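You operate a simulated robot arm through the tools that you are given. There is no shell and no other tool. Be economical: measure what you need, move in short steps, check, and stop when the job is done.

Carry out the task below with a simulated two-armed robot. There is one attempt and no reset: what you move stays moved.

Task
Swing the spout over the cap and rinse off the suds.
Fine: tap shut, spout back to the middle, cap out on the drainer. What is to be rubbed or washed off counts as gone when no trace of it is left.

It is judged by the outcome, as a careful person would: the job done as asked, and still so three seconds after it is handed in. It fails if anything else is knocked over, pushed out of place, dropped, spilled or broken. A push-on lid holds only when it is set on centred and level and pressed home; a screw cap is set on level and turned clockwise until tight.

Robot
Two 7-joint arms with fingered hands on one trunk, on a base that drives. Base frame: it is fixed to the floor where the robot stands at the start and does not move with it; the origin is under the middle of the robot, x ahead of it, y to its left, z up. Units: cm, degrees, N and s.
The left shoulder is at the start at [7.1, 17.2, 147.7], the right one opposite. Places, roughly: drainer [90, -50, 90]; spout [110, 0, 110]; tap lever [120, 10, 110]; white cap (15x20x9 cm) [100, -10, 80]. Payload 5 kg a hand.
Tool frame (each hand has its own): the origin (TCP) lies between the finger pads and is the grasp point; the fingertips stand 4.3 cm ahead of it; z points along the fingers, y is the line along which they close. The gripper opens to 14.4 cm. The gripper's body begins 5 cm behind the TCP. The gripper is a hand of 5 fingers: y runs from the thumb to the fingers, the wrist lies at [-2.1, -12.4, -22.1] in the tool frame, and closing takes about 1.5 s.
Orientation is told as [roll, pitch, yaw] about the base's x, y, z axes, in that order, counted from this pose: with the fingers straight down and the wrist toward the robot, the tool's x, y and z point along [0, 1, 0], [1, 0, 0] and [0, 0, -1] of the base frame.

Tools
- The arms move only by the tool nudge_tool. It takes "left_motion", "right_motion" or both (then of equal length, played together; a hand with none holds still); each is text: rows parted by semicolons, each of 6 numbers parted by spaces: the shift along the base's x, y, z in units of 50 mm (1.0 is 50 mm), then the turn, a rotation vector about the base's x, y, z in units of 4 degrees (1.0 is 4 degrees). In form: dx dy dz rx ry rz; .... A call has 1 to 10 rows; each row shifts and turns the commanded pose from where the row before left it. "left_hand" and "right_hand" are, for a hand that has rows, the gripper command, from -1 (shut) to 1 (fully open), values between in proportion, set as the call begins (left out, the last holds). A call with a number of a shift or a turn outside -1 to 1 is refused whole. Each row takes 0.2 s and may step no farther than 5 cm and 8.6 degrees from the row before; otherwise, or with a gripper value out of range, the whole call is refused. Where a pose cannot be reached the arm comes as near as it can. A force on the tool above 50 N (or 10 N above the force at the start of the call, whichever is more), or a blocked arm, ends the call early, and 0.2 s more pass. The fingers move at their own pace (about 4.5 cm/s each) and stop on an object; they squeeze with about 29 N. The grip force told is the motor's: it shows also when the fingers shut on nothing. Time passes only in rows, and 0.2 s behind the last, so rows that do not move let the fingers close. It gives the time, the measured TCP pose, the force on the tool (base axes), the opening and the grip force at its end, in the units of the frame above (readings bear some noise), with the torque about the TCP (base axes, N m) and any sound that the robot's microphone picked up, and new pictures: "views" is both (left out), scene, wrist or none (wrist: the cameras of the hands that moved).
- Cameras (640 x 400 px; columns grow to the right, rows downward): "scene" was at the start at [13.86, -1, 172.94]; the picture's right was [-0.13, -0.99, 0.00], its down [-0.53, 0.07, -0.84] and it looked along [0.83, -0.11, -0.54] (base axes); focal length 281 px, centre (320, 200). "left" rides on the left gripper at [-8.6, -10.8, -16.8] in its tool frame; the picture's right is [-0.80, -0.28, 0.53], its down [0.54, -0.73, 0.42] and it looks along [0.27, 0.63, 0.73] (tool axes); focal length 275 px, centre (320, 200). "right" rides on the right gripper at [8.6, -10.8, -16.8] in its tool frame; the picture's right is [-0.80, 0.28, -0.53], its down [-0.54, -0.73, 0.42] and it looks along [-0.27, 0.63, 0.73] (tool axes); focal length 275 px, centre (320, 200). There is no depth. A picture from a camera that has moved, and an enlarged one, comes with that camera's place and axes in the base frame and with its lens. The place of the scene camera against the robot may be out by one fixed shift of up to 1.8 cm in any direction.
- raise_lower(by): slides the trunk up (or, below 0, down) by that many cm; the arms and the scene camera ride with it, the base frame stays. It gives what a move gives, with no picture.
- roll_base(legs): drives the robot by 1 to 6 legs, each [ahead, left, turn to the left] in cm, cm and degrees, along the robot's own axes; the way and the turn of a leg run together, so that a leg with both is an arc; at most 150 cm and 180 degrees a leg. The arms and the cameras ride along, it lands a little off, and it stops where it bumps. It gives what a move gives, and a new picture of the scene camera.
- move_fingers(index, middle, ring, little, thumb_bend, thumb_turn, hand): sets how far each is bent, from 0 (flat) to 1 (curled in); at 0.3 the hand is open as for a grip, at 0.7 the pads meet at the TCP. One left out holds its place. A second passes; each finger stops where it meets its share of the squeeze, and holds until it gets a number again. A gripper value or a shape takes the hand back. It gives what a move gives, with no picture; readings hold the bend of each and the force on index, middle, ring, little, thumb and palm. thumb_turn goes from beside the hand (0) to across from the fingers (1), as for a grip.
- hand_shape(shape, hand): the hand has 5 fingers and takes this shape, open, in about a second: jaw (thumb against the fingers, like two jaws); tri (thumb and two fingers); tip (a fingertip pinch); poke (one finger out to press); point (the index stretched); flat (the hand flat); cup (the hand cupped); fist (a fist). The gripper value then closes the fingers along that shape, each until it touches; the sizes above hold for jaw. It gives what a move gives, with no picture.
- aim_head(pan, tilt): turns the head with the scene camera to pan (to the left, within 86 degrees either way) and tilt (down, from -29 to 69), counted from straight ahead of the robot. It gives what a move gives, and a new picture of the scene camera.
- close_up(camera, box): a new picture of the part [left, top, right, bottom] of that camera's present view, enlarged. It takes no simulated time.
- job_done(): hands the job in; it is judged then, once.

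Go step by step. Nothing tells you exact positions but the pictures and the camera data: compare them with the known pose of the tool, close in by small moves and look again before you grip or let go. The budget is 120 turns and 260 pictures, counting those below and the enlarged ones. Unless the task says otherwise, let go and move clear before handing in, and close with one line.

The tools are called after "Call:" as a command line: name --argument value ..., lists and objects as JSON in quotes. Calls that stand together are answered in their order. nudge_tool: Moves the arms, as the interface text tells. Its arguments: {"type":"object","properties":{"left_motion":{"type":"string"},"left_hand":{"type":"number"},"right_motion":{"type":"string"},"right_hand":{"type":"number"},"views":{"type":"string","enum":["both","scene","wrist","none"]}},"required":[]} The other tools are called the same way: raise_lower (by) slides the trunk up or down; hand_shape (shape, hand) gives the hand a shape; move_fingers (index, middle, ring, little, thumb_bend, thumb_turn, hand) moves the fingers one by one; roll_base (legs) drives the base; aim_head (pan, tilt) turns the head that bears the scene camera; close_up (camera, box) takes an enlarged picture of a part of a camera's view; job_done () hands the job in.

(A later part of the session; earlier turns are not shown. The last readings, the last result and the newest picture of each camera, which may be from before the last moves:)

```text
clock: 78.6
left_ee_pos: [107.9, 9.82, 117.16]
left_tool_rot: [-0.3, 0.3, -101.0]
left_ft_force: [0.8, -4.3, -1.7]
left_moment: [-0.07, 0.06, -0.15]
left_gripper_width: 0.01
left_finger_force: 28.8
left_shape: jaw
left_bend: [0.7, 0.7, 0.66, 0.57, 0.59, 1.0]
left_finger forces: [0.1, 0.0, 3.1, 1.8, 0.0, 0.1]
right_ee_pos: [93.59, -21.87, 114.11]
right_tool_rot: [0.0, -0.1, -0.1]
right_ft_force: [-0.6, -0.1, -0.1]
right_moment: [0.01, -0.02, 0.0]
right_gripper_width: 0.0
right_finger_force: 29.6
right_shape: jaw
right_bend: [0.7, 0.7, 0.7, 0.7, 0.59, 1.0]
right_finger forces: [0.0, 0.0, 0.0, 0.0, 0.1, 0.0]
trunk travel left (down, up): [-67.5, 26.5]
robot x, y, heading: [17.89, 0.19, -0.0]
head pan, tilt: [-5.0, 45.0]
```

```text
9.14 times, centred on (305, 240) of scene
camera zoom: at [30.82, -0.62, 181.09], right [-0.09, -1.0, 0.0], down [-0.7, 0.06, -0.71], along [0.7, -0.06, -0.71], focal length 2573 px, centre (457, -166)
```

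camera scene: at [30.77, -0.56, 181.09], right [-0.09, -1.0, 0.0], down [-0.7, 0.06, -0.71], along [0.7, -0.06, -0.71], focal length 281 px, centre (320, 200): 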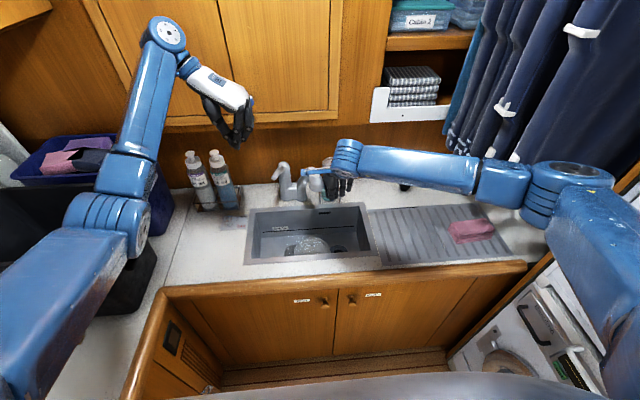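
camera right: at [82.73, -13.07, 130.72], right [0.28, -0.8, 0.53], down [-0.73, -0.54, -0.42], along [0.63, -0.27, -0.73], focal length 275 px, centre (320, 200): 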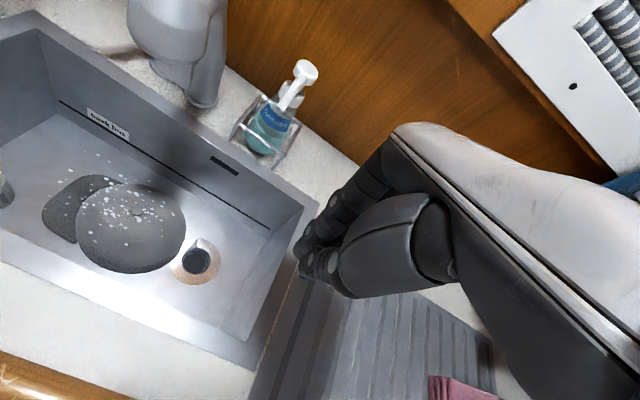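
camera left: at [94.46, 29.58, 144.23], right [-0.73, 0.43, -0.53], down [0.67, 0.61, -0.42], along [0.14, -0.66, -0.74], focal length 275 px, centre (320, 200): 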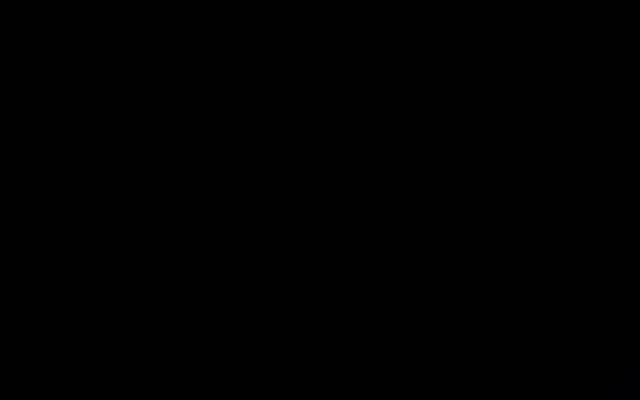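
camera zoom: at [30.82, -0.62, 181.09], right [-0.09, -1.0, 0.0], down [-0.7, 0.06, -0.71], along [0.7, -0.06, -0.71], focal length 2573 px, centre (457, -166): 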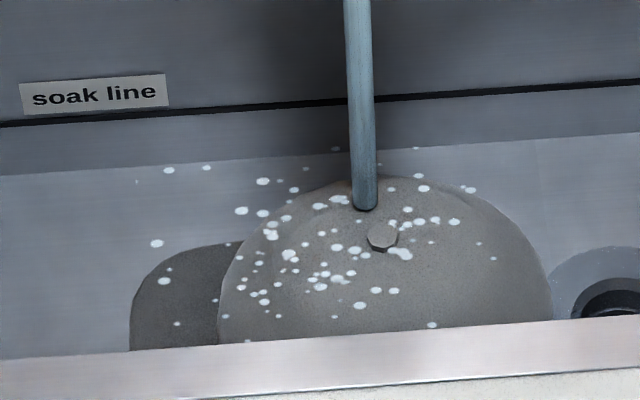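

The constellation hasn't changed even directly beside the stream, so these look like clinging water beads rather than suds. To be sure I'll raise the flow a bit and run it a while longer.

Call:
nudge_tool --left_motion "0 0 0.2 0 0 0; 0 0 0.2 0 0 0; 0 0 0 0 0 0; 0 0 0 0 0 0; 0 0 0 0 0 0; 0 0 0 0 0 0; 0 0 0 0 0 0; 0 0 0 0 0 0; 0 0 0 0 0 0; 0 0 0 0 0 0" --views "none"

Call:
nudge_tool --left_motion "0 0 0 0 0 0; 0 0 0 0 0 0; 0 0 0 0 0 0; 0 0 0 0 0 0; 0 0 0 0 0 0; 0 0 0 0 0 0; 0 0 0 0 0 0; 0 0 0 0 0 0; 0 0 0 0 0 0; 0 0 0 0 0 0" --views "none"

Call:
close_up --camera "right" --box '[30, 150, 210, 290]'

Call:
close_up --camera "scene" --box '[220, 120, 360, 260]'

```text
clock: 80.8
left_ee_pos: [107.82, 9.79, 119.19]
left_tool_rot: [-0.3, 0.3, -100.9]
left_ft_force: [0.4, -4.7, -1.6]
left_moment: [-0.04, 0.05, -0.22]
left_gripper_width: 0.0
left_finger_force: 28.7
left_shape: jaw
left_bend: [0.7, 0.7, 0.68, 0.58, 0.59, 1.0]
left_finger forces: [0.0, 0.0, 3.3, 1.9, 0.0, 0.0]
right_ee_pos: [93.46, -21.8, 113.98]
right_tool_rot: [0.0, 0.0, -0.1]
right_ft_force: [0.4, 1.0, 0.3]
right_moment: [-0.02, 0.01, 0.0]
right_gripper_width: 0.0
right_finger_force: 28.1
right_shape: jaw
right_bend: [0.7, 0.7, 0.7, 0.7, 0.59, 1.0]
right_finger forces: [0.0, 0.0, 0.1, 0.2, 0.1, 0.0]
trunk travel left (down, up): [-67.5, 26.5]
robot x, y, heading: [17.8, -0.06, 0.0]
head pan, tilt: [-5.0, 45.0]
```

```text
clock: 83.0
left_ee_pos: [107.79, 9.78, 119.13]
left_tool_rot: [-0.2, 0.4, -100.9]
left_ft_force: [-0.1, -4.8, -1.0]
left_moment: [-0.04, 0.08, -0.19]
left_gripper_width: 0.02
left_finger_force: 28.5
left_shape: jaw
left_bend: [0.7, 0.7, 0.68, 0.58, 0.59, 1.0]
left_finger forces: [0.0, 0.1, 3.3, 1.9, 0.0, 0.1]
right_ee_pos: [93.47, -21.93, 113.94]
right_tool_rot: [0.1, -0.1, -0.1]
right_ft_force: [-0.1, 0.2, 0.2]
right_moment: [0.02, -0.05, -0.01]
right_gripper_width: 0.01
right_finger_force: 29.2
right_shape: jaw
right_bend: [0.7, 0.7, 0.7, 0.7, 0.59, 1.0]
right_finger forces: [0.0, 0.0, 0.0, 0.1, 0.0, 0.0]
trunk travel left (down, up): [-67.5, 26.5]
robot x, y, heading: [17.88, -0.23, 0.0]
head pan, tilt: [-5.0, 45.0]
```

```text
2.86 times, centred on (120, 220) of right
camera zoom: at [82.7, -13.15, 130.74], right [0.28, -0.8, 0.53], down [-0.73, -0.54, -0.42], along [0.63, -0.27, -0.73], focal length 786 px, centre (891, 143)
```

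zoom: 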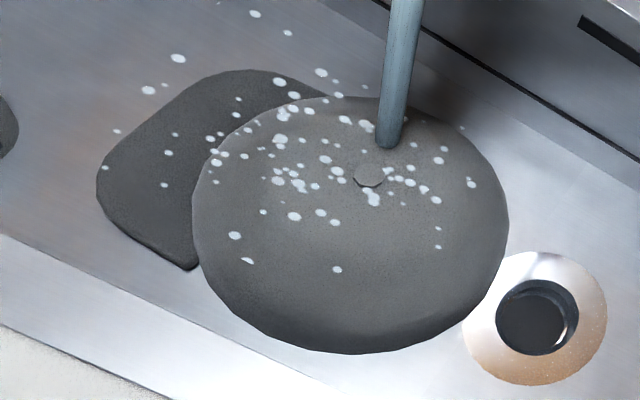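

```text
2.86 times, centred on (290, 190) of scene
camera zoom: at [30.8, -0.62, 181.09], right [-0.09, -1.0, 0.0], down [-0.7, 0.06, -0.71], along [0.7, -0.06, -0.71], focal length 804 px, centre (406, 229)
```

zoom: 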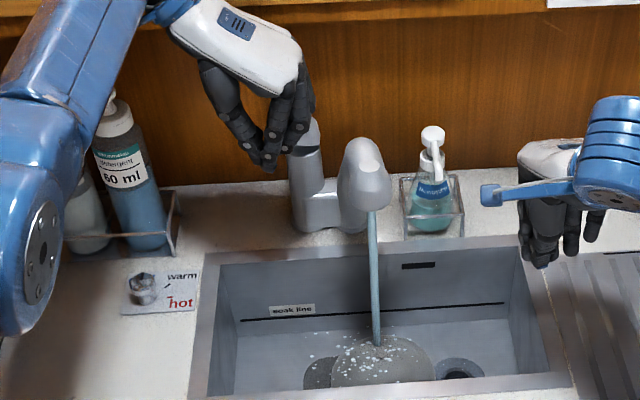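

No change at all under direct flow: the film is gone and the beads are water. I shut the tap now, same way as before.

Call:
nudge_tool --left_motion "0 0 -0.4 0 0 0; 0 0 0 0 0 0; 0 0 0 0 0 0; 0 0 0 0 0 0; 0 0 0.6 0 0 0; 0 0 0.6 0 0 0; 0 0 0.6 0 0 0; 0 0 0.4 0 0 0; 0 0 0 0 0 0" --left_hand 0.3 --views "none"

Call:
nudge_tool --left_motion "0 0 0 0 0 0; 0 0 0 0 0 0; 0 0 0 0 0 0; 0 0 0 0 0 0; 0 0 0 0 0 0; 0 0 0 0 0 0; 0.2 0 0 0 0 0" --left_hand -1 --views "none"

Call:
close_up --camera "scene" --box '[220, 120, 360, 260]'

```text
clock: 85.0
left_ee_pos: [107.94, 9.78, 128.28]
left_tool_rot: [-0.2, 0.3, -101.0]
left_ft_force: [0.8, 0.3, 0.5]
left_moment: [0.01, 0.04, -0.01]
left_gripper_width: 9.35
left_finger_force: 0.1
left_shape: jaw
left_bend: [0.28, 0.39, 0.36, 0.36, 0.63, 1.0]
left_finger forces: [0.0, 0.0, 0.1, 0.0, 0.0, 0.1]
right_ee_pos: [93.42, -21.75, 114.02]
right_tool_rot: [0.1, 0.0, 0.0]
right_ft_force: [-0.3, 0.2, -0.7]
right_moment: [0.01, -0.01, 0.01]
right_gripper_width: 0.0
right_finger_force: 29.4
right_shape: jaw
right_bend: [0.7, 0.7, 0.7, 0.7, 0.59, 1.0]
right_finger forces: [0.0, 0.1, 0.0, 0.1, 0.0, 0.1]
trunk travel left (down, up): [-67.5, 26.5]
robot x, y, heading: [17.69, 0.23, -0.3]
head pan, tilt: [-5.0, 45.0]
```

```text
clock: 86.6
left_ee_pos: [108.92, 9.66, 128.3]
left_tool_rot: [-0.3, 0.3, -101.0]
left_ft_force: [0.0, 0.2, -0.7]
left_moment: [0.01, 0.01, 0.01]
left_gripper_width: 0.0
left_finger_force: 28.8
left_shape: jaw
left_bend: [0.7, 0.7, 0.7, 0.7, 0.59, 1.0]
left_finger forces: [0.0, 0.0, 0.1, 0.0, 0.1, 0.0]
right_ee_pos: [93.58, -21.81, 113.92]
right_tool_rot: [0.0, 0.0, -0.1]
right_ft_force: [-0.1, -0.1, -0.1]
right_moment: [0.02, 0.01, 0.01]
right_gripper_width: 0.0
right_finger_force: 29.0
right_shape: jaw
right_bend: [0.7, 0.7, 0.7, 0.7, 0.59, 1.0]
right_finger forces: [0.0, 0.0, 0.0, 0.0, 0.0, 0.0]
trunk travel left (down, up): [-67.5, 26.5]
robot x, y, heading: [17.66, 0.06, -0.2]
head pan, tilt: [-5.0, 45.0]
```

```text
2.86 times, centred on (290, 190) of scene
camera zoom: at [30.8, -0.59, 181.08], right [-0.09, -1.0, 0.0], down [-0.7, 0.06, -0.71], along [0.7, -0.06, -0.71], focal length 804 px, centre (406, 229)
```

zoom: 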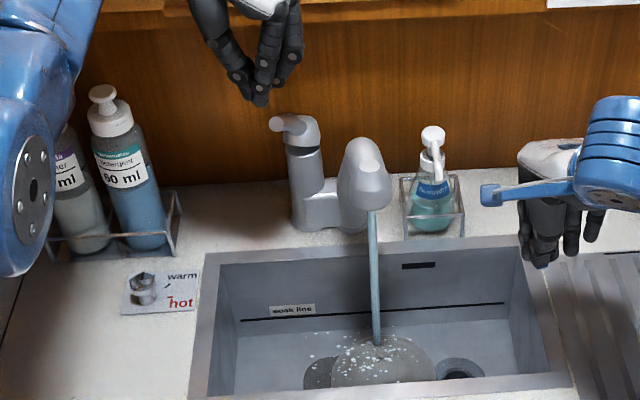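

The lever is raised, with the closed fingers just above. I press down.

Call:
nudge_tool --left_motion "0 -0.05 -0.4 0 0 0; 0 0 -0.4 0 0 0; 0 0 -0.4 0 0 0; 0 0 -0.3 0 0 0; 0 0 -0.3 0 0 0; 0 0 -0.2 0 0 0; 0 0 -0.15 0 0 0; 0 0 0 0 0 0" --views "none"

Call:
close_up --camera "scene" --box '[220, 120, 360, 260]'

```text
clock: 87.9
left_ee_pos: [107.65, 10.0, 119.51]
left_tool_rot: [-0.8, 0.2, -100.9]
left_ft_force: [-48.1, 9.3, 27.7]
left_moment: [0.0, 1.19, -0.18]
left_gripper_width: 0.0
left_finger_force: 29.2
left_shape: jaw
left_bend: [0.7, 0.7, 0.7, 0.7, 0.59, 1.0]
left_finger forces: [0.1, 69.0, 5.6, 0.0, 0.0, 0.1]
right_ee_pos: [92.89, -21.53, 114.43]
right_tool_rot: [0.1, -0.2, 0.2]
right_ft_force: [0.0, 0.2, -0.4]
right_moment: [-0.03, 0.06, -0.01]
right_gripper_width: 0.0
right_finger_force: 29.3
right_shape: jaw
right_bend: [0.7, 0.7, 0.7, 0.7, 0.59, 1.0]
right_finger forces: [0.1, 0.0, 0.0, 0.1, 0.1, 0.0]
trunk travel left (down, up): [-67.5, 26.5]
robot x, y, heading: [17.54, -0.36, -0.1]
head pan, tilt: [-5.0, 45.0]
stopped in row 6 (left hand): the force on the tool passed its limit at 53 N (the readings are from after the stop); the commanded pose is now the measured one
```

```text
2.86 times, centred on (290, 190) of scene
camera zoom: at [29.79, -0.37, 181.17], right [-0.08, -1.0, 0.0], down [-0.7, 0.06, -0.71], along [0.71, -0.06, -0.7], focal length 804 px, centre (406, 229)
```

zoom: 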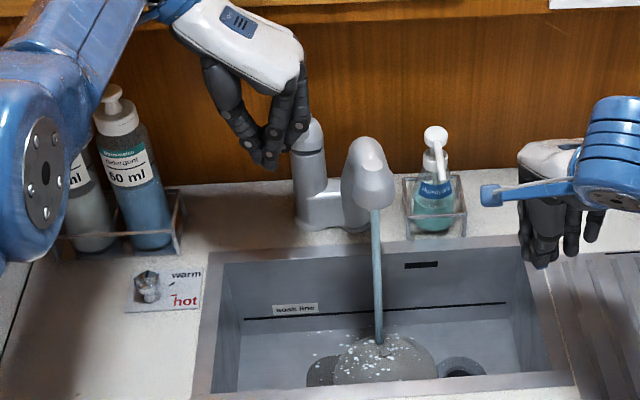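

The lever end pushed back because I was short of reach. I raise the hand off, drive 5 cm nearer, and press from farther in along the lever.

Call:
nudge_tool --left_motion "-0.2 0 0.4 0 0 0; 0 0 0.6 0 0 0; 0 0 0.6 0 0 0; 0 0 0.4 0 0 0; 0 0 0 0 0 0" --views "none"

Call:
roll_base --legs '[[5, 0, 0]]'

Call:
close_up --camera "scene" --box '[220, 120, 360, 260]'

```text
clock: 89.1
left_ee_pos: [107.89, 9.92, 128.56]
left_tool_rot: [-0.7, 0.3, -100.9]
left_ft_force: [0.7, 0.8, -0.4]
left_moment: [0.0, 0.07, -0.01]
left_gripper_width: 0.0
left_finger_force: 28.9
left_shape: jaw
left_bend: [0.7, 0.7, 0.7, 0.7, 0.59, 1.0]
left_finger forces: [0.1, 0.0, 0.0, 0.0, 0.0, 0.0]
right_ee_pos: [93.58, -21.66, 113.96]
right_tool_rot: [0.1, 0.2, -0.1]
right_ft_force: [-0.3, -0.4, 0.9]
right_moment: [0.01, 0.0, -0.01]
right_gripper_width: 0.0
right_finger_force: 29.4
right_shape: jaw
right_bend: [0.7, 0.7, 0.7, 0.7, 0.59, 1.0]
right_finger forces: [0.0, 0.1, 0.0, 0.0, 0.0, 0.1]
trunk travel left (down, up): [-67.5, 26.5]
robot x, y, heading: [17.19, -0.09, 0.0]
head pan, tilt: [-5.0, 45.0]
```

```text
clock: 90.0
left_ee_pos: [111.57, 9.84, 129.62]
left_tool_rot: [-0.1, 0.4, -100.8]
left_ft_force: [-2.1, 0.2, 0.9]
left_moment: [0.02, -0.22, -0.01]
left_gripper_width: 0.01
left_finger_force: 28.8
left_shape: jaw
left_bend: [0.7, 0.7, 0.7, 0.7, 0.59, 1.0]
left_finger forces: [0.0, 0.1, 0.0, 0.0, 0.0, 0.0]
right_ee_pos: [97.49, -21.74, 114.66]
right_tool_rot: [0.0, -0.5, -0.1]
right_ft_force: [-0.9, 0.3, 0.2]
right_moment: [-0.04, -0.16, 0.02]
right_gripper_width: 0.03
right_finger_force: 29.3
right_shape: jaw
right_bend: [0.7, 0.7, 0.7, 0.7, 0.59, 1.0]
right_finger forces: [0.0, 0.0, 0.0, 0.0, 0.0, 0.0]
trunk travel left (down, up): [-67.5, 26.5]
robot x, y, heading: [22.33, -0.09, 0.1]
head pan, tilt: [-5.0, 45.0]
camera scene: at [34.08, -0.46, 181.24], right [-0.09, -1.0, 0.0], down [-0.7, 0.06, -0.71], along [0.71, -0.06, -0.7], focal length 281 px, centre (320, 200)
```

scene: 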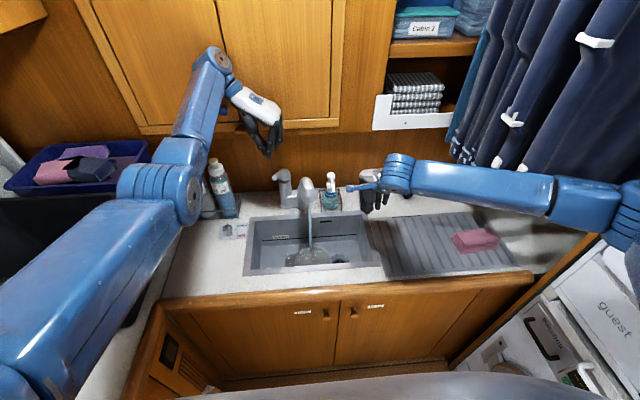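

```text
2.86 times, centred on (290, 190) of scene
camera zoom: at [34.08, -0.46, 181.24], right [-0.09, -1.0, 0.0], down [-0.7, 0.06, -0.71], along [0.71, -0.06, -0.7], focal length 804 px, centre (406, 229)
```

zoom: 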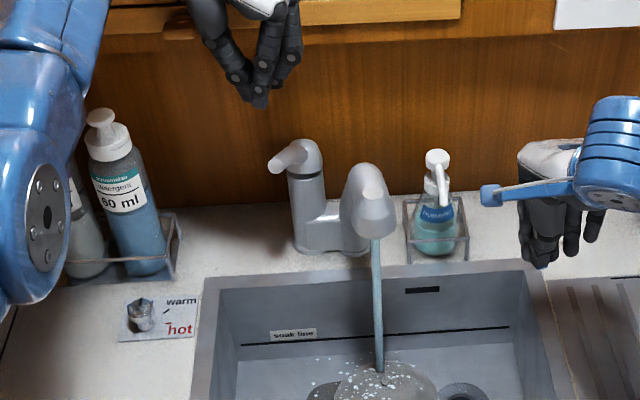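

Now with more reach, I align at x≈111.5 over the lever and press down.

Call:
nudge_tool --left_motion "0 0 0 0 0 0; 0 -0.1 -0.3 0 0 0; 0 0 -0.3 0 0 0; 0 0 -0.3 0 0 0" --views "none"

Call:
close_up --camera "scene" --box '[250, 120, 330, 210]'

```text
clock: 91.0
left_ee_pos: [112.57, 9.55, 124.49]
left_tool_rot: [-0.7, 0.4, -101.0]
left_ft_force: [-2.0, -1.4, -0.3]
left_moment: [0.08, -0.2, 0.01]
left_gripper_width: 0.0
left_finger_force: 28.9
left_shape: jaw
left_bend: [0.7, 0.7, 0.7, 0.7, 0.59, 1.0]
left_finger forces: [0.1, 0.0, 0.0, 0.0, 0.1, 2.0]
right_ee_pos: [98.16, -21.62, 114.09]
right_tool_rot: [0.1, 0.0, -0.1]
right_ft_force: [-0.3, -0.4, -0.7]
right_moment: [0.0, -0.02, -0.01]
right_gripper_width: 0.0
right_finger_force: 29.0
right_shape: jaw
right_bend: [0.7, 0.7, 0.7, 0.7, 0.59, 1.0]
right_finger forces: [0.0, 0.1, 0.1, 0.1, 0.1, 0.0]
trunk travel left (down, up): [-67.5, 26.5]
robot x, y, heading: [22.46, -0.12, 0.3]
head pan, tilt: [-5.0, 45.0]
```

```text
4.44 times, centred on (290, 165) of scene
camera zoom: at [35.43, -0.53, 181.1], right [-0.09, -1.0, 0.0], down [-0.7, 0.06, -0.71], along [0.7, -0.06, -0.71], focal length 1251 px, centre (453, 356)
```

zoom: 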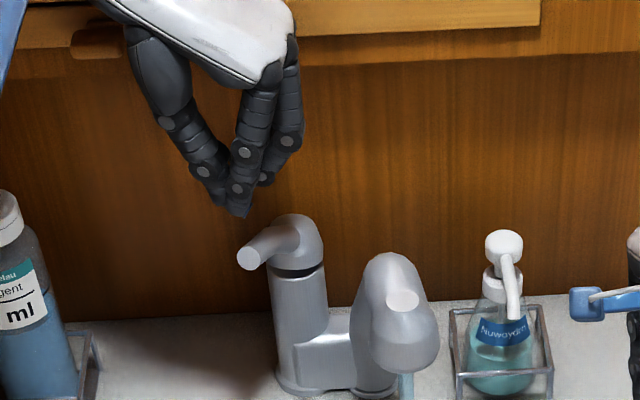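

The hand's back seems to brush the cabinet latch; I draw 1 cm back and continue down.

Call:
nudge_tool --left_motion "-0.24 -0.05 0 0 0 0; 0 0 -0.3 0 0 0; 0 0 -0.3 0 0 0; 0 0 -0.2 0 0 0; 0 0 -0.2 0 0 0; 0 0 -0.15 0 0 0; 0 0 0 0 0 0" --views "none"

Call:
close_up --camera "scene" --box '[220, 120, 360, 260]'

```text
clock: 92.6
left_ee_pos: [111.26, 9.07, 118.75]
left_tool_rot: [-0.4, 0.3, -100.9]
left_ft_force: [0.2, 0.3, -0.3]
left_moment: [0.0, -0.01, 0.0]
left_gripper_width: 0.01
left_finger_force: 28.9
left_shape: jaw
left_bend: [0.7, 0.7, 0.7, 0.7, 0.59, 1.0]
left_finger forces: [0.1, 0.0, 0.1, 0.0, 0.0, 0.0]
right_ee_pos: [98.19, -21.77, 114.01]
right_tool_rot: [-0.1, 0.0, 0.0]
right_ft_force: [0.4, 0.0, -0.2]
right_moment: [0.04, 0.01, 0.0]
right_gripper_width: 0.01
right_finger_force: 29.2
right_shape: jaw
right_bend: [0.7, 0.7, 0.7, 0.7, 0.59, 1.0]
right_finger forces: [0.0, 0.0, 0.0, 0.0, 0.0, 0.0]
trunk travel left (down, up): [-67.5, 26.5]
robot x, y, heading: [22.3, 0.05, 0.1]
head pan, tilt: [-5.0, 45.0]
```

```text
2.86 times, centred on (290, 190) of scene
camera zoom: at [35.48, -0.51, 181.09], right [-0.09, -1.0, 0.0], down [-0.7, 0.06, -0.71], along [0.7, -0.06, -0.71], focal length 804 px, centre (406, 229)
```

zoom: 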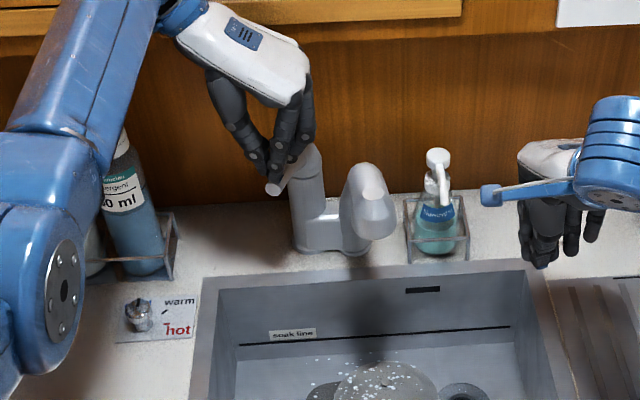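

Water is off. A final firm press, then the left hand retreats up and left.

Call:
nudge_tool --left_motion "0 0 -0.1 0 0 0; 0 0 -0.1 0 0 0; 0 0 0 0 0 0; 0 0 0.6 0 0 0; 0 0 0.6 0 0 0; -0.7 0.2 0.3 0 0 0; -0.7 0.3 0.3 0 0 0; -0.7 0.3 0 0 0 0; 0 0 0 0 0 0" --views "none"

Call:
close_up --camera "scene" --box '[220, 120, 360, 260]'

Call:
close_up --camera "right" --box '[0, 0, 640, 400]'

```text
clock: 94.6
left_ee_pos: [100.95, 12.99, 126.54]
left_tool_rot: [-0.6, 0.3, -100.9]
left_ft_force: [-0.6, 0.3, 0.3]
left_moment: [0.01, 0.05, 0.01]
left_gripper_width: 0.01
left_finger_force: 29.5
left_shape: jaw
left_bend: [0.7, 0.7, 0.7, 0.7, 0.59, 1.0]
left_finger forces: [0.1, 0.0, 0.0, 0.1, 0.0, 0.1]
right_ee_pos: [98.33, -21.76, 114.05]
right_tool_rot: [0.0, 0.1, 0.0]
right_ft_force: [0.0, 0.4, -0.2]
right_moment: [0.02, 0.02, 0.03]
right_gripper_width: 0.01
right_finger_force: 28.6
right_shape: jaw
right_bend: [0.7, 0.7, 0.7, 0.7, 0.59, 1.0]
right_finger forces: [0.0, 0.0, 0.1, 0.0, 0.0, 0.1]
trunk travel left (down, up): [-67.5, 26.5]
robot x, y, heading: [22.56, 0.01, -0.1]
head pan, tilt: [-5.0, 45.0]
```

```text
2.86 times, centred on (290, 190) of scene
camera zoom: at [35.53, -0.58, 181.09], right [-0.09, -1.0, 0.0], down [-0.7, 0.06, -0.71], along [0.7, -0.06, -0.71], focal length 804 px, centre (406, 229)
```

zoom: 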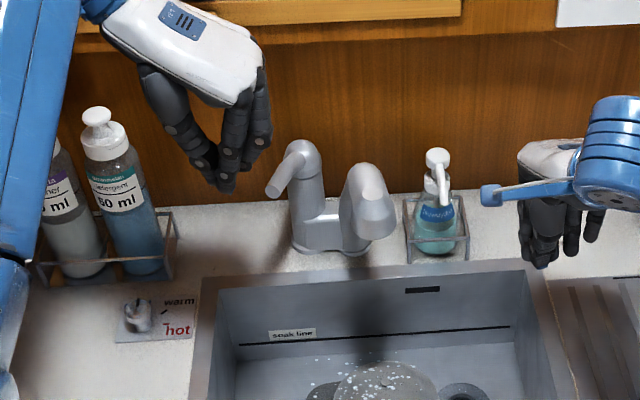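

```text
1.00 times, centred on (320, 200) of right (not enlarged: the box is as wide or as high as the picture)
camera zoom: at [87.41, -13.08, 130.75], right [0.28, -0.8, 0.53], down [-0.73, -0.54, -0.42], along [0.63, -0.27, -0.73], focal length 275 px, centre (320, 200)
```

zoom: 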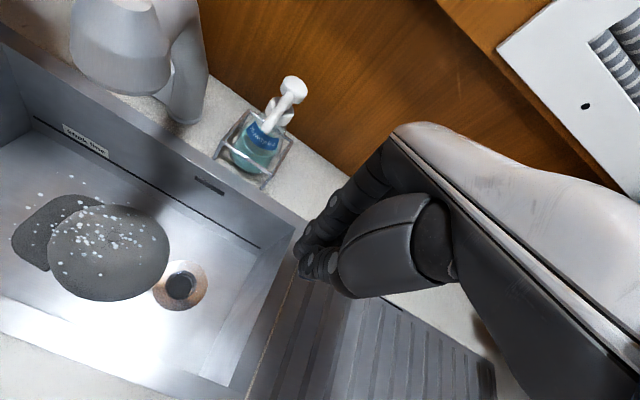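

All shut, lever down. Before moving the spout I fetch the cap: open the right hand, enter the sink at y≈-15 (clear of the spout), and slide left straddling the crown.

Call:
move_fingers --hand "right" --index 0.22 --middle 0.22 --ring 0.22 --little 0.22 --thumb_bend 0.24 --thumb_turn 1

Call:
nudge_tool --right_motion "0.1 0.6 -0.4 0 0 0; 0 0.6 -0.6 0 0 0; 0 0 -0.8 0 0 0; 0 0 -0.8 0 0 0; 0 0 -0.6 0 0 0; 0 0 -0.6 0 0 0; 0 0 -0.6 0 0 0; 0 0 -0.6 0 0 0; 0 0 -0.5 0 0 0; 0 0 0 0 0 0"

```text
clock: 95.6
left_ee_pos: [100.92, 13.03, 126.54]
left_tool_rot: [-0.5, 0.3, -100.8]
left_ft_force: [0.5, -0.3, -0.4]
left_moment: [0.02, -0.01, 0.04]
left_gripper_width: 0.0
left_finger_force: 28.9
left_shape: jaw
left_bend: [0.7, 0.7, 0.7, 0.7, 0.59, 1.0]
left_finger forces: [0.0, 0.0, 0.1, 0.1, 0.0, 0.1]
right_ee_pos: [98.28, -21.76, 114.03]
right_tool_rot: [0.1, 0.0, -0.1]
right_ft_force: [-1.1, -0.7, -0.7]
right_moment: [-0.03, 0.04, 0.04]
right_gripper_width: 17.33
right_finger_force: 0.1
right_shape: fingers
right_bend: [0.22, 0.22, 0.22, 0.22, 0.24, 0.97]
right_finger forces: [0.0, 0.0, 0.0, 0.0, 0.1, 0.0]
trunk travel left (down, up): [-67.5, 26.5]
robot x, y, heading: [22.36, 0.45, 0.1]
head pan, tilt: [-5.0, 45.0]
```

```text
clock: 97.8
left_ee_pos: [101.08, 12.94, 126.59]
left_tool_rot: [-0.5, 0.2, -100.9]
left_ft_force: [0.9, -1.3, 0.0]
left_moment: [-0.02, -0.04, -0.04]
left_gripper_width: 0.0
left_finger_force: 29.1
left_shape: jaw
left_bend: [0.7, 0.7, 0.7, 0.7, 0.59, 1.0]
left_finger forces: [0.1, 0.0, 0.0, 0.0, 0.1, 0.0]
right_ee_pos: [98.76, -15.75, 86.51]
right_tool_rot: [0.0, 0.1, 0.0]
right_ft_force: [0.5, 0.7, 0.1]
right_moment: [0.03, -0.06, -0.03]
right_gripper_width: 17.27
right_finger_force: 0.2
right_shape: fingers
right_bend: [0.22, 0.22, 0.22, 0.22, 0.25, 0.97]
right_finger forces: [0.0, 0.0, 0.0, 0.0, 0.5, 0.0]
trunk travel left (down, up): [-67.5, 26.5]
robot x, y, heading: [22.76, -0.23, 0.2]
head pan, tilt: [-5.0, 45.0]
camera scene: at [35.49, -0.54, 181.09], right [-0.09, -1.0, 0.0], down [-0.7, 0.06, -0.71], along [0.7, -0.06, -0.71], focal length 281 px, centre (320, 200)
camera right: at [87.86, -7.12, 103.31], right [0.28, -0.8, 0.53], down [-0.73, -0.54, -0.42], along [0.63, -0.27, -0.73], focal length 275 px, centre (320, 200)
```

scene: 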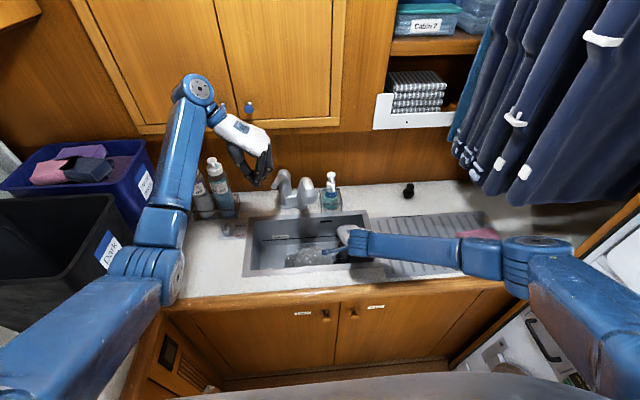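
right: 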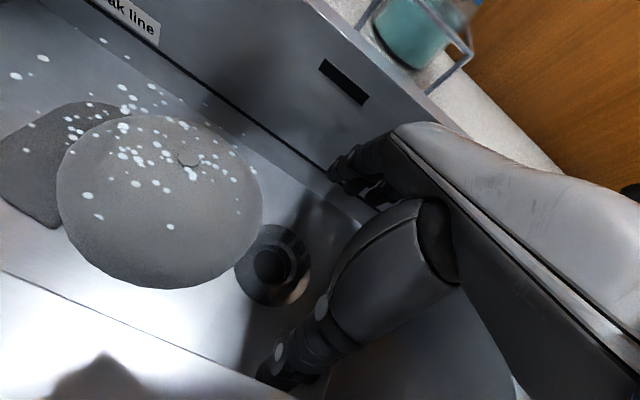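

In position beside the crown and clear of walls. I slide left over it.

Call:
nudge_tool --right_motion "0 0.5 0 0 0 0; 0 0.5 0 0 0 0; 0 0.5 0 0 0 0; 0 0.4 0 0 0 0; 0 0.5 0 0 0 0; 0 0 0 0 0 0"

```text
clock: 99.2
left_ee_pos: [100.91, 13.06, 126.51]
left_tool_rot: [-0.6, 0.3, -100.9]
left_ft_force: [0.4, 0.1, -0.1]
left_moment: [0.01, -0.01, -0.02]
left_gripper_width: 0.0
left_finger_force: 29.4
left_shape: jaw
left_bend: [0.7, 0.7, 0.7, 0.7, 0.59, 1.0]
left_finger forces: [0.0, 0.0, 0.0, 0.0, 0.1, 0.1]
right_ee_pos: [98.85, -3.67, 86.56]
right_tool_rot: [0.1, 0.1, 0.0]
right_ft_force: [0.0, -0.4, 0.3]
right_moment: [0.07, -0.04, -0.01]
right_gripper_width: 17.32
right_finger_force: 0.0
right_shape: fingers
right_bend: [0.22, 0.22, 0.22, 0.22, 0.24, 0.97]
right_finger forces: [0.0, 0.0, 0.1, 0.1, 0.1, 0.0]
trunk travel left (down, up): [-67.5, 26.5]
robot x, y, heading: [22.23, 0.22, -0.4]
head pan, tilt: [-5.0, 45.0]
camera scene: at [35.5, -0.56, 181.09], right [-0.09, -1.0, 0.0], down [-0.7, 0.06, -0.71], along [0.7, -0.06, -0.71], focal length 281 px, centre (320, 200)
camera right: at [88.02, 5.04, 103.25], right [0.28, -0.8, 0.53], down [-0.73, -0.54, -0.42], along [0.63, -0.27, -0.73], focal length 275 px, centre (320, 200)
```

scene: 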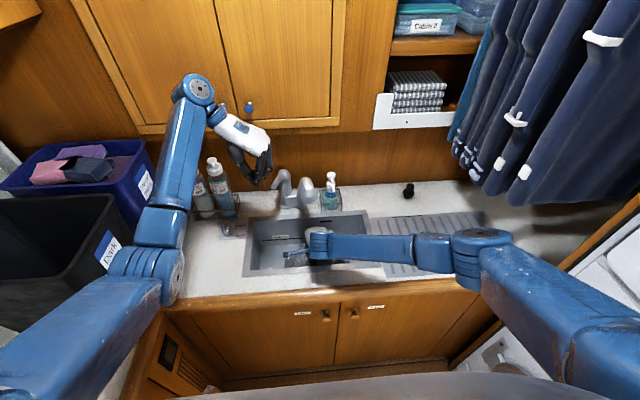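
right: 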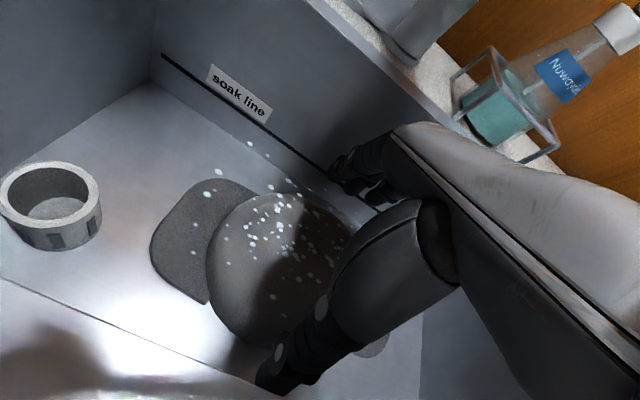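

The view matches the earlier good grasp. I lower to the same height and grip.

Call:
nudge_tool --right_motion "0 0 -0.3 0 0 0; 0 0 -0.3 0 0 0; 0 0 -0.25 0 0 0; 0 0 -0.2 0 0 0; 0 0 0 0 0 0" --views "none"

Call:
nudge_tool --right_motion "0 0 0 0 0 0; 0 0 0 0 0 0; 0 0 0 0 0 0; 0 0 0 0 0 0; 0 0 0 0 0 0; 0 0 0 0 0 0; 0 0 0 0 0 0; 0 0 0 0 0 0" --right_hand -1 --views "none"

Call:
nudge_tool --right_motion "0 0 0.2 0 0 0; 0 0 0.2 0 0 0; 0 0 0.3 0 0 0; 0 0 0.3 0 0 0; 0 0 0 0 0 0" --views "wrist"

```text
clock: 100.4
left_ee_pos: [100.95, 12.98, 126.49]
left_tool_rot: [-0.7, 0.4, -100.9]
left_ft_force: [0.2, -0.3, 0.3]
left_moment: [0.0, 0.01, -0.01]
left_gripper_width: 0.0
left_finger_force: 29.1
left_shape: jaw
left_bend: [0.7, 0.7, 0.7, 0.7, 0.59, 1.0]
left_finger forces: [0.1, 0.1, 0.0, 0.0, 0.0, 0.1]
right_ee_pos: [98.64, -3.63, 81.26]
right_tool_rot: [0.0, -0.1, 0.0]
right_ft_force: [0.1, 0.0, -0.6]
right_moment: [0.01, -0.05, -0.03]
right_gripper_width: 17.22
right_finger_force: 0.6
right_shape: fingers
right_bend: [0.22, 0.22, 0.22, 0.22, 0.25, 0.97]
right_finger forces: [0.0, 0.0, 0.1, 0.0, 1.2, 0.0]
trunk travel left (down, up): [-67.5, 26.5]
robot x, y, heading: [22.53, -0.16, 0.0]
head pan, tilt: [-5.0, 45.0]
```

```text
clock: 102.2
left_ee_pos: [100.9, 13.1, 126.63]
left_tool_rot: [-0.6, 0.3, -100.9]
left_ft_force: [0.4, 0.1, -0.8]
left_moment: [0.01, 0.0, -0.03]
left_gripper_width: 0.0
left_finger_force: 28.7
left_shape: jaw
left_bend: [0.7, 0.7, 0.7, 0.7, 0.59, 1.0]
left_finger forces: [0.0, 0.0, 0.1, 0.1, 0.0, 0.1]
right_ee_pos: [98.69, -3.54, 81.33]
right_tool_rot: [0.0, 0.0, 0.0]
right_ft_force: [2.7, 0.1, 8.5]
right_moment: [-0.06, -0.88, 0.03]
right_gripper_width: 12.41
right_finger_force: 29.2
right_shape: jaw
right_bend: [0.23, 0.31, 0.32, 0.33, 0.42, 0.98]
right_finger forces: [28.6, 15.0, 3.2, 0.0, 38.9, 0.0]
trunk travel left (down, up): [-67.5, 26.5]
robot x, y, heading: [22.32, -0.59, 0.1]
head pan, tilt: [-5.0, 45.0]
```

```text
clock: 103.4
left_ee_pos: [101.04, 13.17, 126.63]
left_tool_rot: [-0.5, 0.3, -100.9]
left_ft_force: [0.3, 0.7, -0.2]
left_moment: [0.03, -0.01, 0.04]
left_gripper_width: 0.0
left_finger_force: 29.0
left_shape: jaw
left_bend: [0.7, 0.7, 0.7, 0.7, 0.59, 1.0]
left_finger forces: [0.1, 0.1, 0.0, 0.0, 0.0, 0.0]
right_ee_pos: [98.76, -3.68, 86.32]
right_tool_rot: [0.0, 0.0, 0.0]
right_ft_force: [0.7, 0.4, -1.1]
right_moment: [0.02, -0.01, 0.02]
right_gripper_width: 12.36
right_finger_force: 29.0
right_shape: jaw
right_bend: [0.23, 0.31, 0.32, 0.33, 0.42, 0.98]
right_finger forces: [25.9, 8.6, 3.0, 0.1, 39.8, 0.0]
trunk travel left (down, up): [-67.5, 26.5]
robot x, y, heading: [22.79, 0.3, 0.0]
head pan, tilt: [-5.0, 45.0]
camera right: at [87.89, 5.06, 103.05], right [0.28, -0.8, 0.53], down [-0.73, -0.54, -0.42], along [0.63, -0.27, -0.73], focal length 275 px, centre (320, 200)
```

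right: 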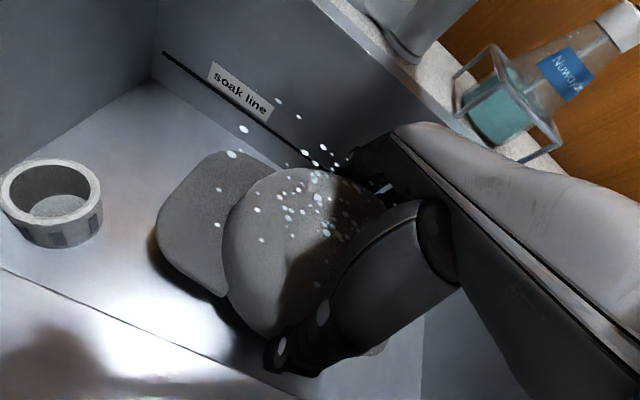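

Cap held firmly. I move right inside the sink, rise above the rim, and carry it over the drainer.

Call:
nudge_tool --right_motion "0 -0.6 0 0 0 0; 0 -0.6 0 0 0 0; 0 -0.6 0 0 0 0; 0 -0.4 0 0 0 0; 0 0 0.6 0 0 0; 0 0 0.8 0 0 0; 0 0 0.8 0 0 0; 0 0 0.8 0 0 0; 0 0 0.6 0 0 0; 0 0 0 0 0 0"

```text
clock: 105.6
left_ee_pos: [101.11, 13.04, 126.56]
left_tool_rot: [-0.6, 0.3, -100.9]
left_ft_force: [-0.2, 0.2, -0.2]
left_moment: [0.01, 0.01, 0.02]
left_gripper_width: 0.01
left_finger_force: 29.2
left_shape: jaw
left_bend: [0.7, 0.7, 0.7, 0.7, 0.59, 1.0]
left_finger forces: [0.1, 0.0, 0.0, 0.1, 0.0, 0.0]
right_ee_pos: [98.91, -14.88, 104.11]
right_tool_rot: [-0.1, 0.0, -0.1]
right_ft_force: [-0.1, 0.1, -0.7]
right_moment: [0.0, 0.01, 0.0]
right_gripper_width: 12.37
right_finger_force: 29.0
right_shape: jaw
right_bend: [0.23, 0.31, 0.32, 0.34, 0.42, 0.98]
right_finger forces: [25.7, 8.6, 3.1, 0.0, 39.4, 0.0]
trunk travel left (down, up): [-67.5, 26.5]
robot x, y, heading: [22.61, -0.15, -0.0]
head pan, tilt: [-5.0, 45.0]
camera scene: at [35.55, -0.52, 181.09], right [-0.09, -1.0, 0.0], down [-0.7, 0.06, -0.71], along [0.7, -0.06, -0.71], focal length 281 px, centre (320, 200)
camera right: at [88.11, -6.12, 120.79], right [0.28, -0.8, 0.53], down [-0.73, -0.54, -0.42], along [0.63, -0.27, -0.73], focal length 275 px, centre (320, 200)
```

scene: 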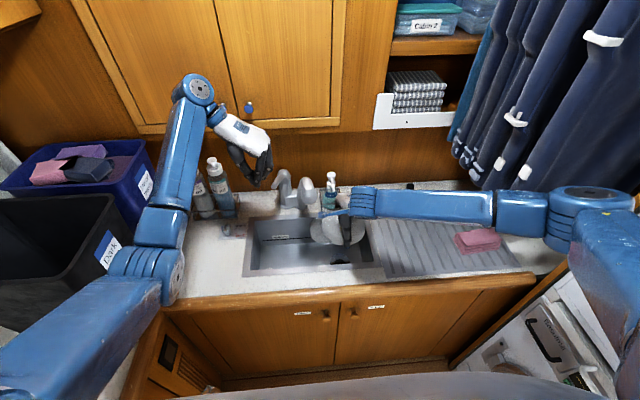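
right: 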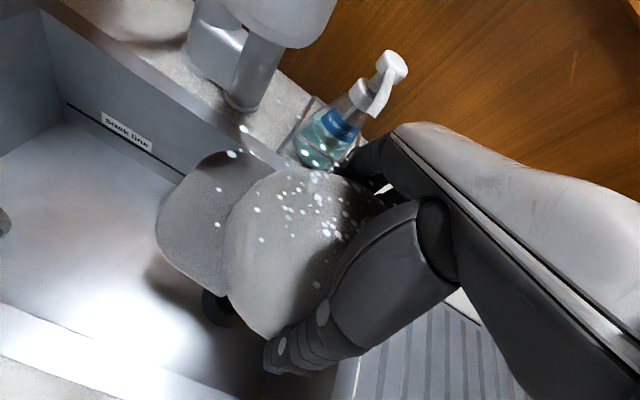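

The cap is clear of the sink. I carry it right over the drainer in stages, watching the elbow.

Call:
nudge_tool --right_motion "-0.1 -0.7 0 0 0 0; -0.1 -0.7 0 0 0 0; -0.1 -0.7 0 0 0 0; -0.1 -0.7 0 0 0 0; 0 0 0 0 0 0"

```text
clock: 106.8
left_ee_pos: [100.96, 13.06, 126.6]
left_tool_rot: [-0.4, 0.4, -100.9]
left_ft_force: [-0.4, 0.0, 0.0]
left_moment: [0.0, -0.01, 0.0]
left_gripper_width: 0.0
left_finger_force: 29.2
left_shape: jaw
left_bend: [0.7, 0.7, 0.7, 0.7, 0.59, 1.0]
left_finger forces: [0.1, 0.0, 0.1, 0.0, 0.0, 0.1]
right_ee_pos: [96.61, -29.06, 104.42]
right_tool_rot: [0.0, 0.1, 0.0]
right_ft_force: [-0.2, -0.1, -0.7]
right_moment: [-0.01, 0.0, -0.01]
right_gripper_width: 12.34
right_finger_force: 28.8
right_shape: jaw
right_bend: [0.23, 0.31, 0.32, 0.34, 0.42, 0.98]
right_finger forces: [25.6, 8.5, 2.9, 0.0, 39.2, 0.0]
trunk travel left (down, up): [-67.5, 26.5]
robot x, y, heading: [22.51, 0.24, -0.1]
head pan, tilt: [-5.0, 45.0]
camera scene: at [35.51, -0.48, 181.09], right [-0.09, -1.0, 0.0], down [-0.7, 0.06, -0.71], along [0.7, -0.06, -0.71], focal length 281 px, centre (320, 200)
camera right: at [85.69, -20.32, 121.07], right [0.28, -0.8, 0.53], down [-0.73, -0.54, -0.42], along [0.63, -0.27, -0.73], focal length 275 px, centre (320, 200)
```

scene: 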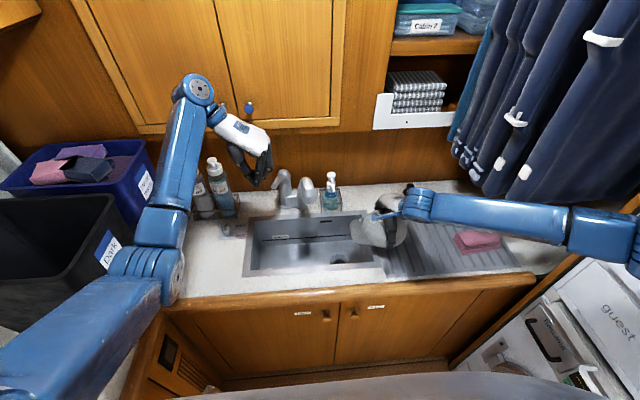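
right: 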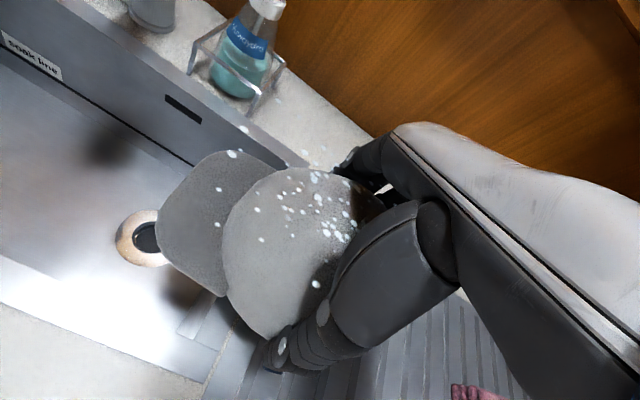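

The elbow is nearing the locker on the right, so I back the base up 12 cm to straighten the arm, then move the hand forward and right.

Call:
roll_base --legs '[[-12, 0, 0]]'

Call:
nudge_tool --right_motion "0.6 -0.4 0 0 0 0; 0.6 -0.4 0 0 0 0; 0.6 -0.4 0 0 0 0; 0.5 -0.5 0 0 0 0; 0 -0.5 0 0 0 0; 0 -0.4 0 0 0 0; 0 0 0 0 0 0"

Call:
close_up --camera "scene" --box '[330, 160, 530, 300]'

```text
clock: 108.0
left_ee_pos: [89.42, 12.8, 126.32]
left_tool_rot: [-0.8, 0.2, -101.1]
left_ft_force: [0.7, -0.5, 0.3]
left_moment: [0.01, 0.07, -0.03]
left_gripper_width: 0.0
left_finger_force: 28.8
left_shape: jaw
left_bend: [0.7, 0.7, 0.7, 0.7, 0.59, 1.0]
left_finger forces: [0.0, 0.1, 0.0, 0.1, 0.1, 0.0]
right_ee_pos: [84.85, -29.19, 104.11]
right_tool_rot: [0.0, 0.2, -0.1]
right_ft_force: [1.1, 0.6, -1.5]
right_moment: [-0.01, 0.05, -0.01]
right_gripper_width: 12.37
right_finger_force: 28.9
right_shape: jaw
right_bend: [0.23, 0.31, 0.32, 0.34, 0.42, 0.98]
right_finger forces: [25.5, 8.5, 3.1, 0.0, 39.4, 0.0]
trunk travel left (down, up): [-67.5, 26.5]
robot x, y, heading: [10.39, 0.18, -0.0]
head pan, tilt: [-5.0, 45.0]
camera scene: at [24.0, -0.55, 181.04], right [-0.09, -1.0, 0.0], down [-0.71, 0.06, -0.7], along [0.7, -0.06, -0.71], focal length 281 px, centre (320, 200)
```

scene: 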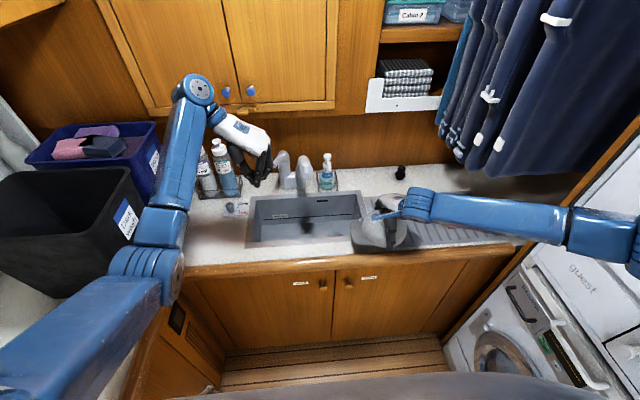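

```text
clock: 109.6
left_ee_pos: [89.15, 12.97, 126.48]
left_tool_rot: [-0.6, 0.2, -101.1]
left_ft_force: [0.0, -0.3, 0.4]
left_moment: [-0.06, 0.0, 0.01]
left_gripper_width: 0.0
left_finger_force: 28.7
left_shape: jaw
left_bend: [0.7, 0.7, 0.7, 0.7, 0.59, 1.0]
left_finger forces: [0.0, 0.0, 0.0, 0.0, 0.1, 0.0]
right_ee_pos: [95.94, -42.18, 104.41]
right_tool_rot: [0.0, 0.0, -0.1]
right_ft_force: [0.3, 0.8, -0.6]
right_moment: [-0.03, 0.0, 0.0]
right_gripper_width: 12.37
right_finger_force: 28.9
right_shape: jaw
right_bend: [0.23, 0.32, 0.32, 0.34, 0.42, 0.98]
right_finger forces: [25.5, 8.6, 3.0, 0.1, 39.1, 0.1]
trunk travel left (down, up): [-67.5, 26.5]
robot x, y, heading: [10.17, -0.02, -0.3]
head pan, tilt: [-5.0, 45.0]
camera scene: at [23.56, -0.46, 181.09], right [-0.09, -1.0, 0.0], down [-0.7, 0.06, -0.71], along [0.7, -0.06, -0.71], focal length 281 px, centre (320, 200)
camera right: at [85.09, -33.41, 121.0], right [0.28, -0.8, 0.53], down [-0.73, -0.54, -0.42], along [0.63, -0.27, -0.73], focal length 275 px, centre (320, 200)
```

scene: 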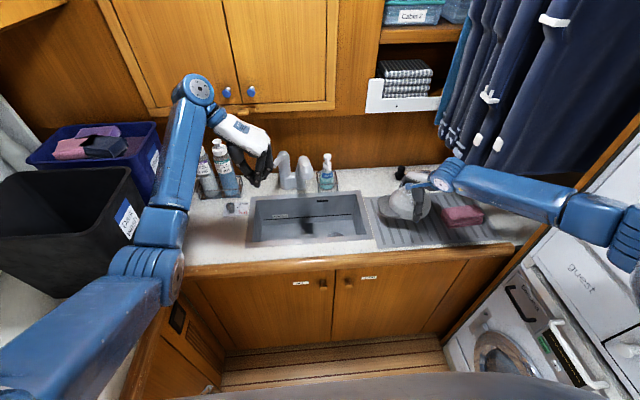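
right: 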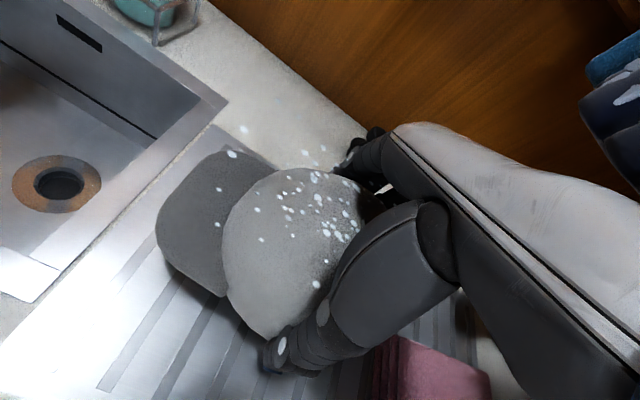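

```text
2.86 times, centred on (430, 230) of scene
camera zoom: at [23.56, -0.46, 181.09], right [-0.09, -1.0, 0.0], down [-0.7, 0.06, -0.71], along [0.7, -0.06, -0.71], focal length 804 px, centre (6, 114)
```

zoom: 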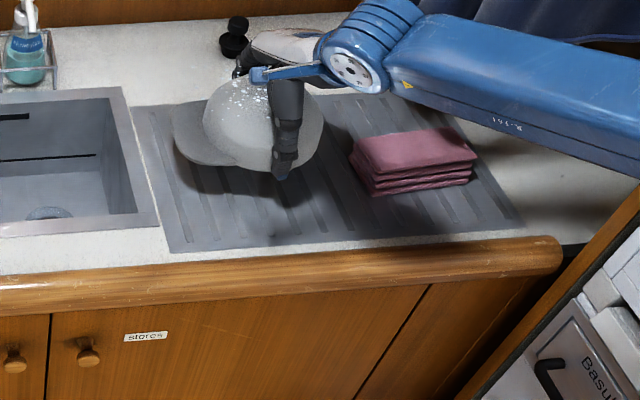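

The cap hangs over the drainer with room to the cloth and the plug. I lower it gently until it touches.

Call:
nudge_tool --right_motion "0 0.1 -0.4 0 0 0; 0 0 -0.3 0 0 0; 0 0 -0.2 0 0 0; 0 0 -0.1 0 0 0; 0 0 0 0 0 0" --views "none"

Call:
close_up --camera "scene" --box '[360, 160, 500, 270]'

```text
clock: 110.8
left_ee_pos: [89.17, 12.81, 126.58]
left_tool_rot: [-0.6, 0.2, -101.1]
left_ft_force: [0.2, 0.1, 0.4]
left_moment: [-0.01, 0.02, 0.0]
left_gripper_width: 0.0
left_finger_force: 29.3
left_shape: jaw
left_bend: [0.7, 0.7, 0.7, 0.7, 0.59, 1.0]
left_finger forces: [0.0, 0.0, 0.0, 0.1, 0.0, 0.1]
right_ee_pos: [95.9, -41.74, 99.41]
right_tool_rot: [-0.1, 0.0, -0.1]
right_ft_force: [-0.5, 0.6, -1.1]
right_moment: [-0.03, 0.0, 0.01]
right_gripper_width: 12.36
right_finger_force: 28.9
right_shape: jaw
right_bend: [0.23, 0.32, 0.32, 0.34, 0.42, 0.98]
right_finger forces: [25.4, 8.6, 3.1, 0.0, 39.1, 0.1]
trunk travel left (down, up): [-67.5, 26.5]
robot x, y, heading: [10.28, 0.14, -0.5]
head pan, tilt: [-5.0, 45.0]
```

```text
3.64 times, centred on (430, 215) of scene
camera zoom: at [23.56, -0.53, 181.09], right [-0.09, -1.0, 0.0], down [-0.7, 0.06, -0.71], along [0.7, -0.06, -0.71], focal length 1023 px, centre (-80, 146)
```

zoom: 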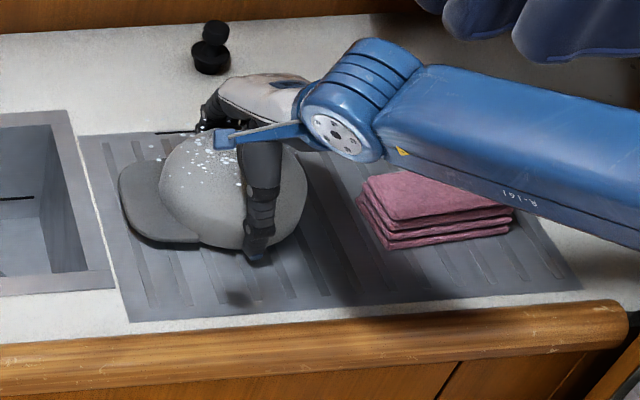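

Still a small gap. I continue down in small steps until contact.

Call:
nudge_tool --right_motion "0 0 -0.1 0 0 0; 0 0 -0.1 0 0 0; 0 0 -0.1 0 0 0; 0 0 0 0 0 0" --views "none"

```text
clock: 111.8
left_ee_pos: [88.98, 12.95, 126.63]
left_tool_rot: [-0.5, 0.3, -101.2]
left_ft_force: [0.9, -0.4, -0.3]
left_moment: [-0.03, 0.03, 0.0]
left_gripper_width: 0.01
left_finger_force: 29.0
left_shape: jaw
left_bend: [0.7, 0.7, 0.7, 0.7, 0.59, 1.0]
left_finger forces: [0.0, 0.0, 0.0, 0.0, 0.0, 0.0]
right_ee_pos: [96.08, -41.74, 98.35]
right_tool_rot: [0.0, -0.3, -0.1]
right_ft_force: [-0.6, -2.0, 17.4]
right_moment: [-0.33, -1.25, -0.11]
right_gripper_width: 12.25
right_finger_force: 28.6
right_shape: jaw
right_bend: [0.23, 0.31, 0.32, 0.34, 0.42, 0.98]
right_finger forces: [25.5, 24.7, 3.8, 0.0, 39.6, 0.0]
trunk travel left (down, up): [-67.5, 26.5]
robot x, y, heading: [10.02, 0.01, -0.4]
head pan, tilt: [-5.0, 45.0]
```

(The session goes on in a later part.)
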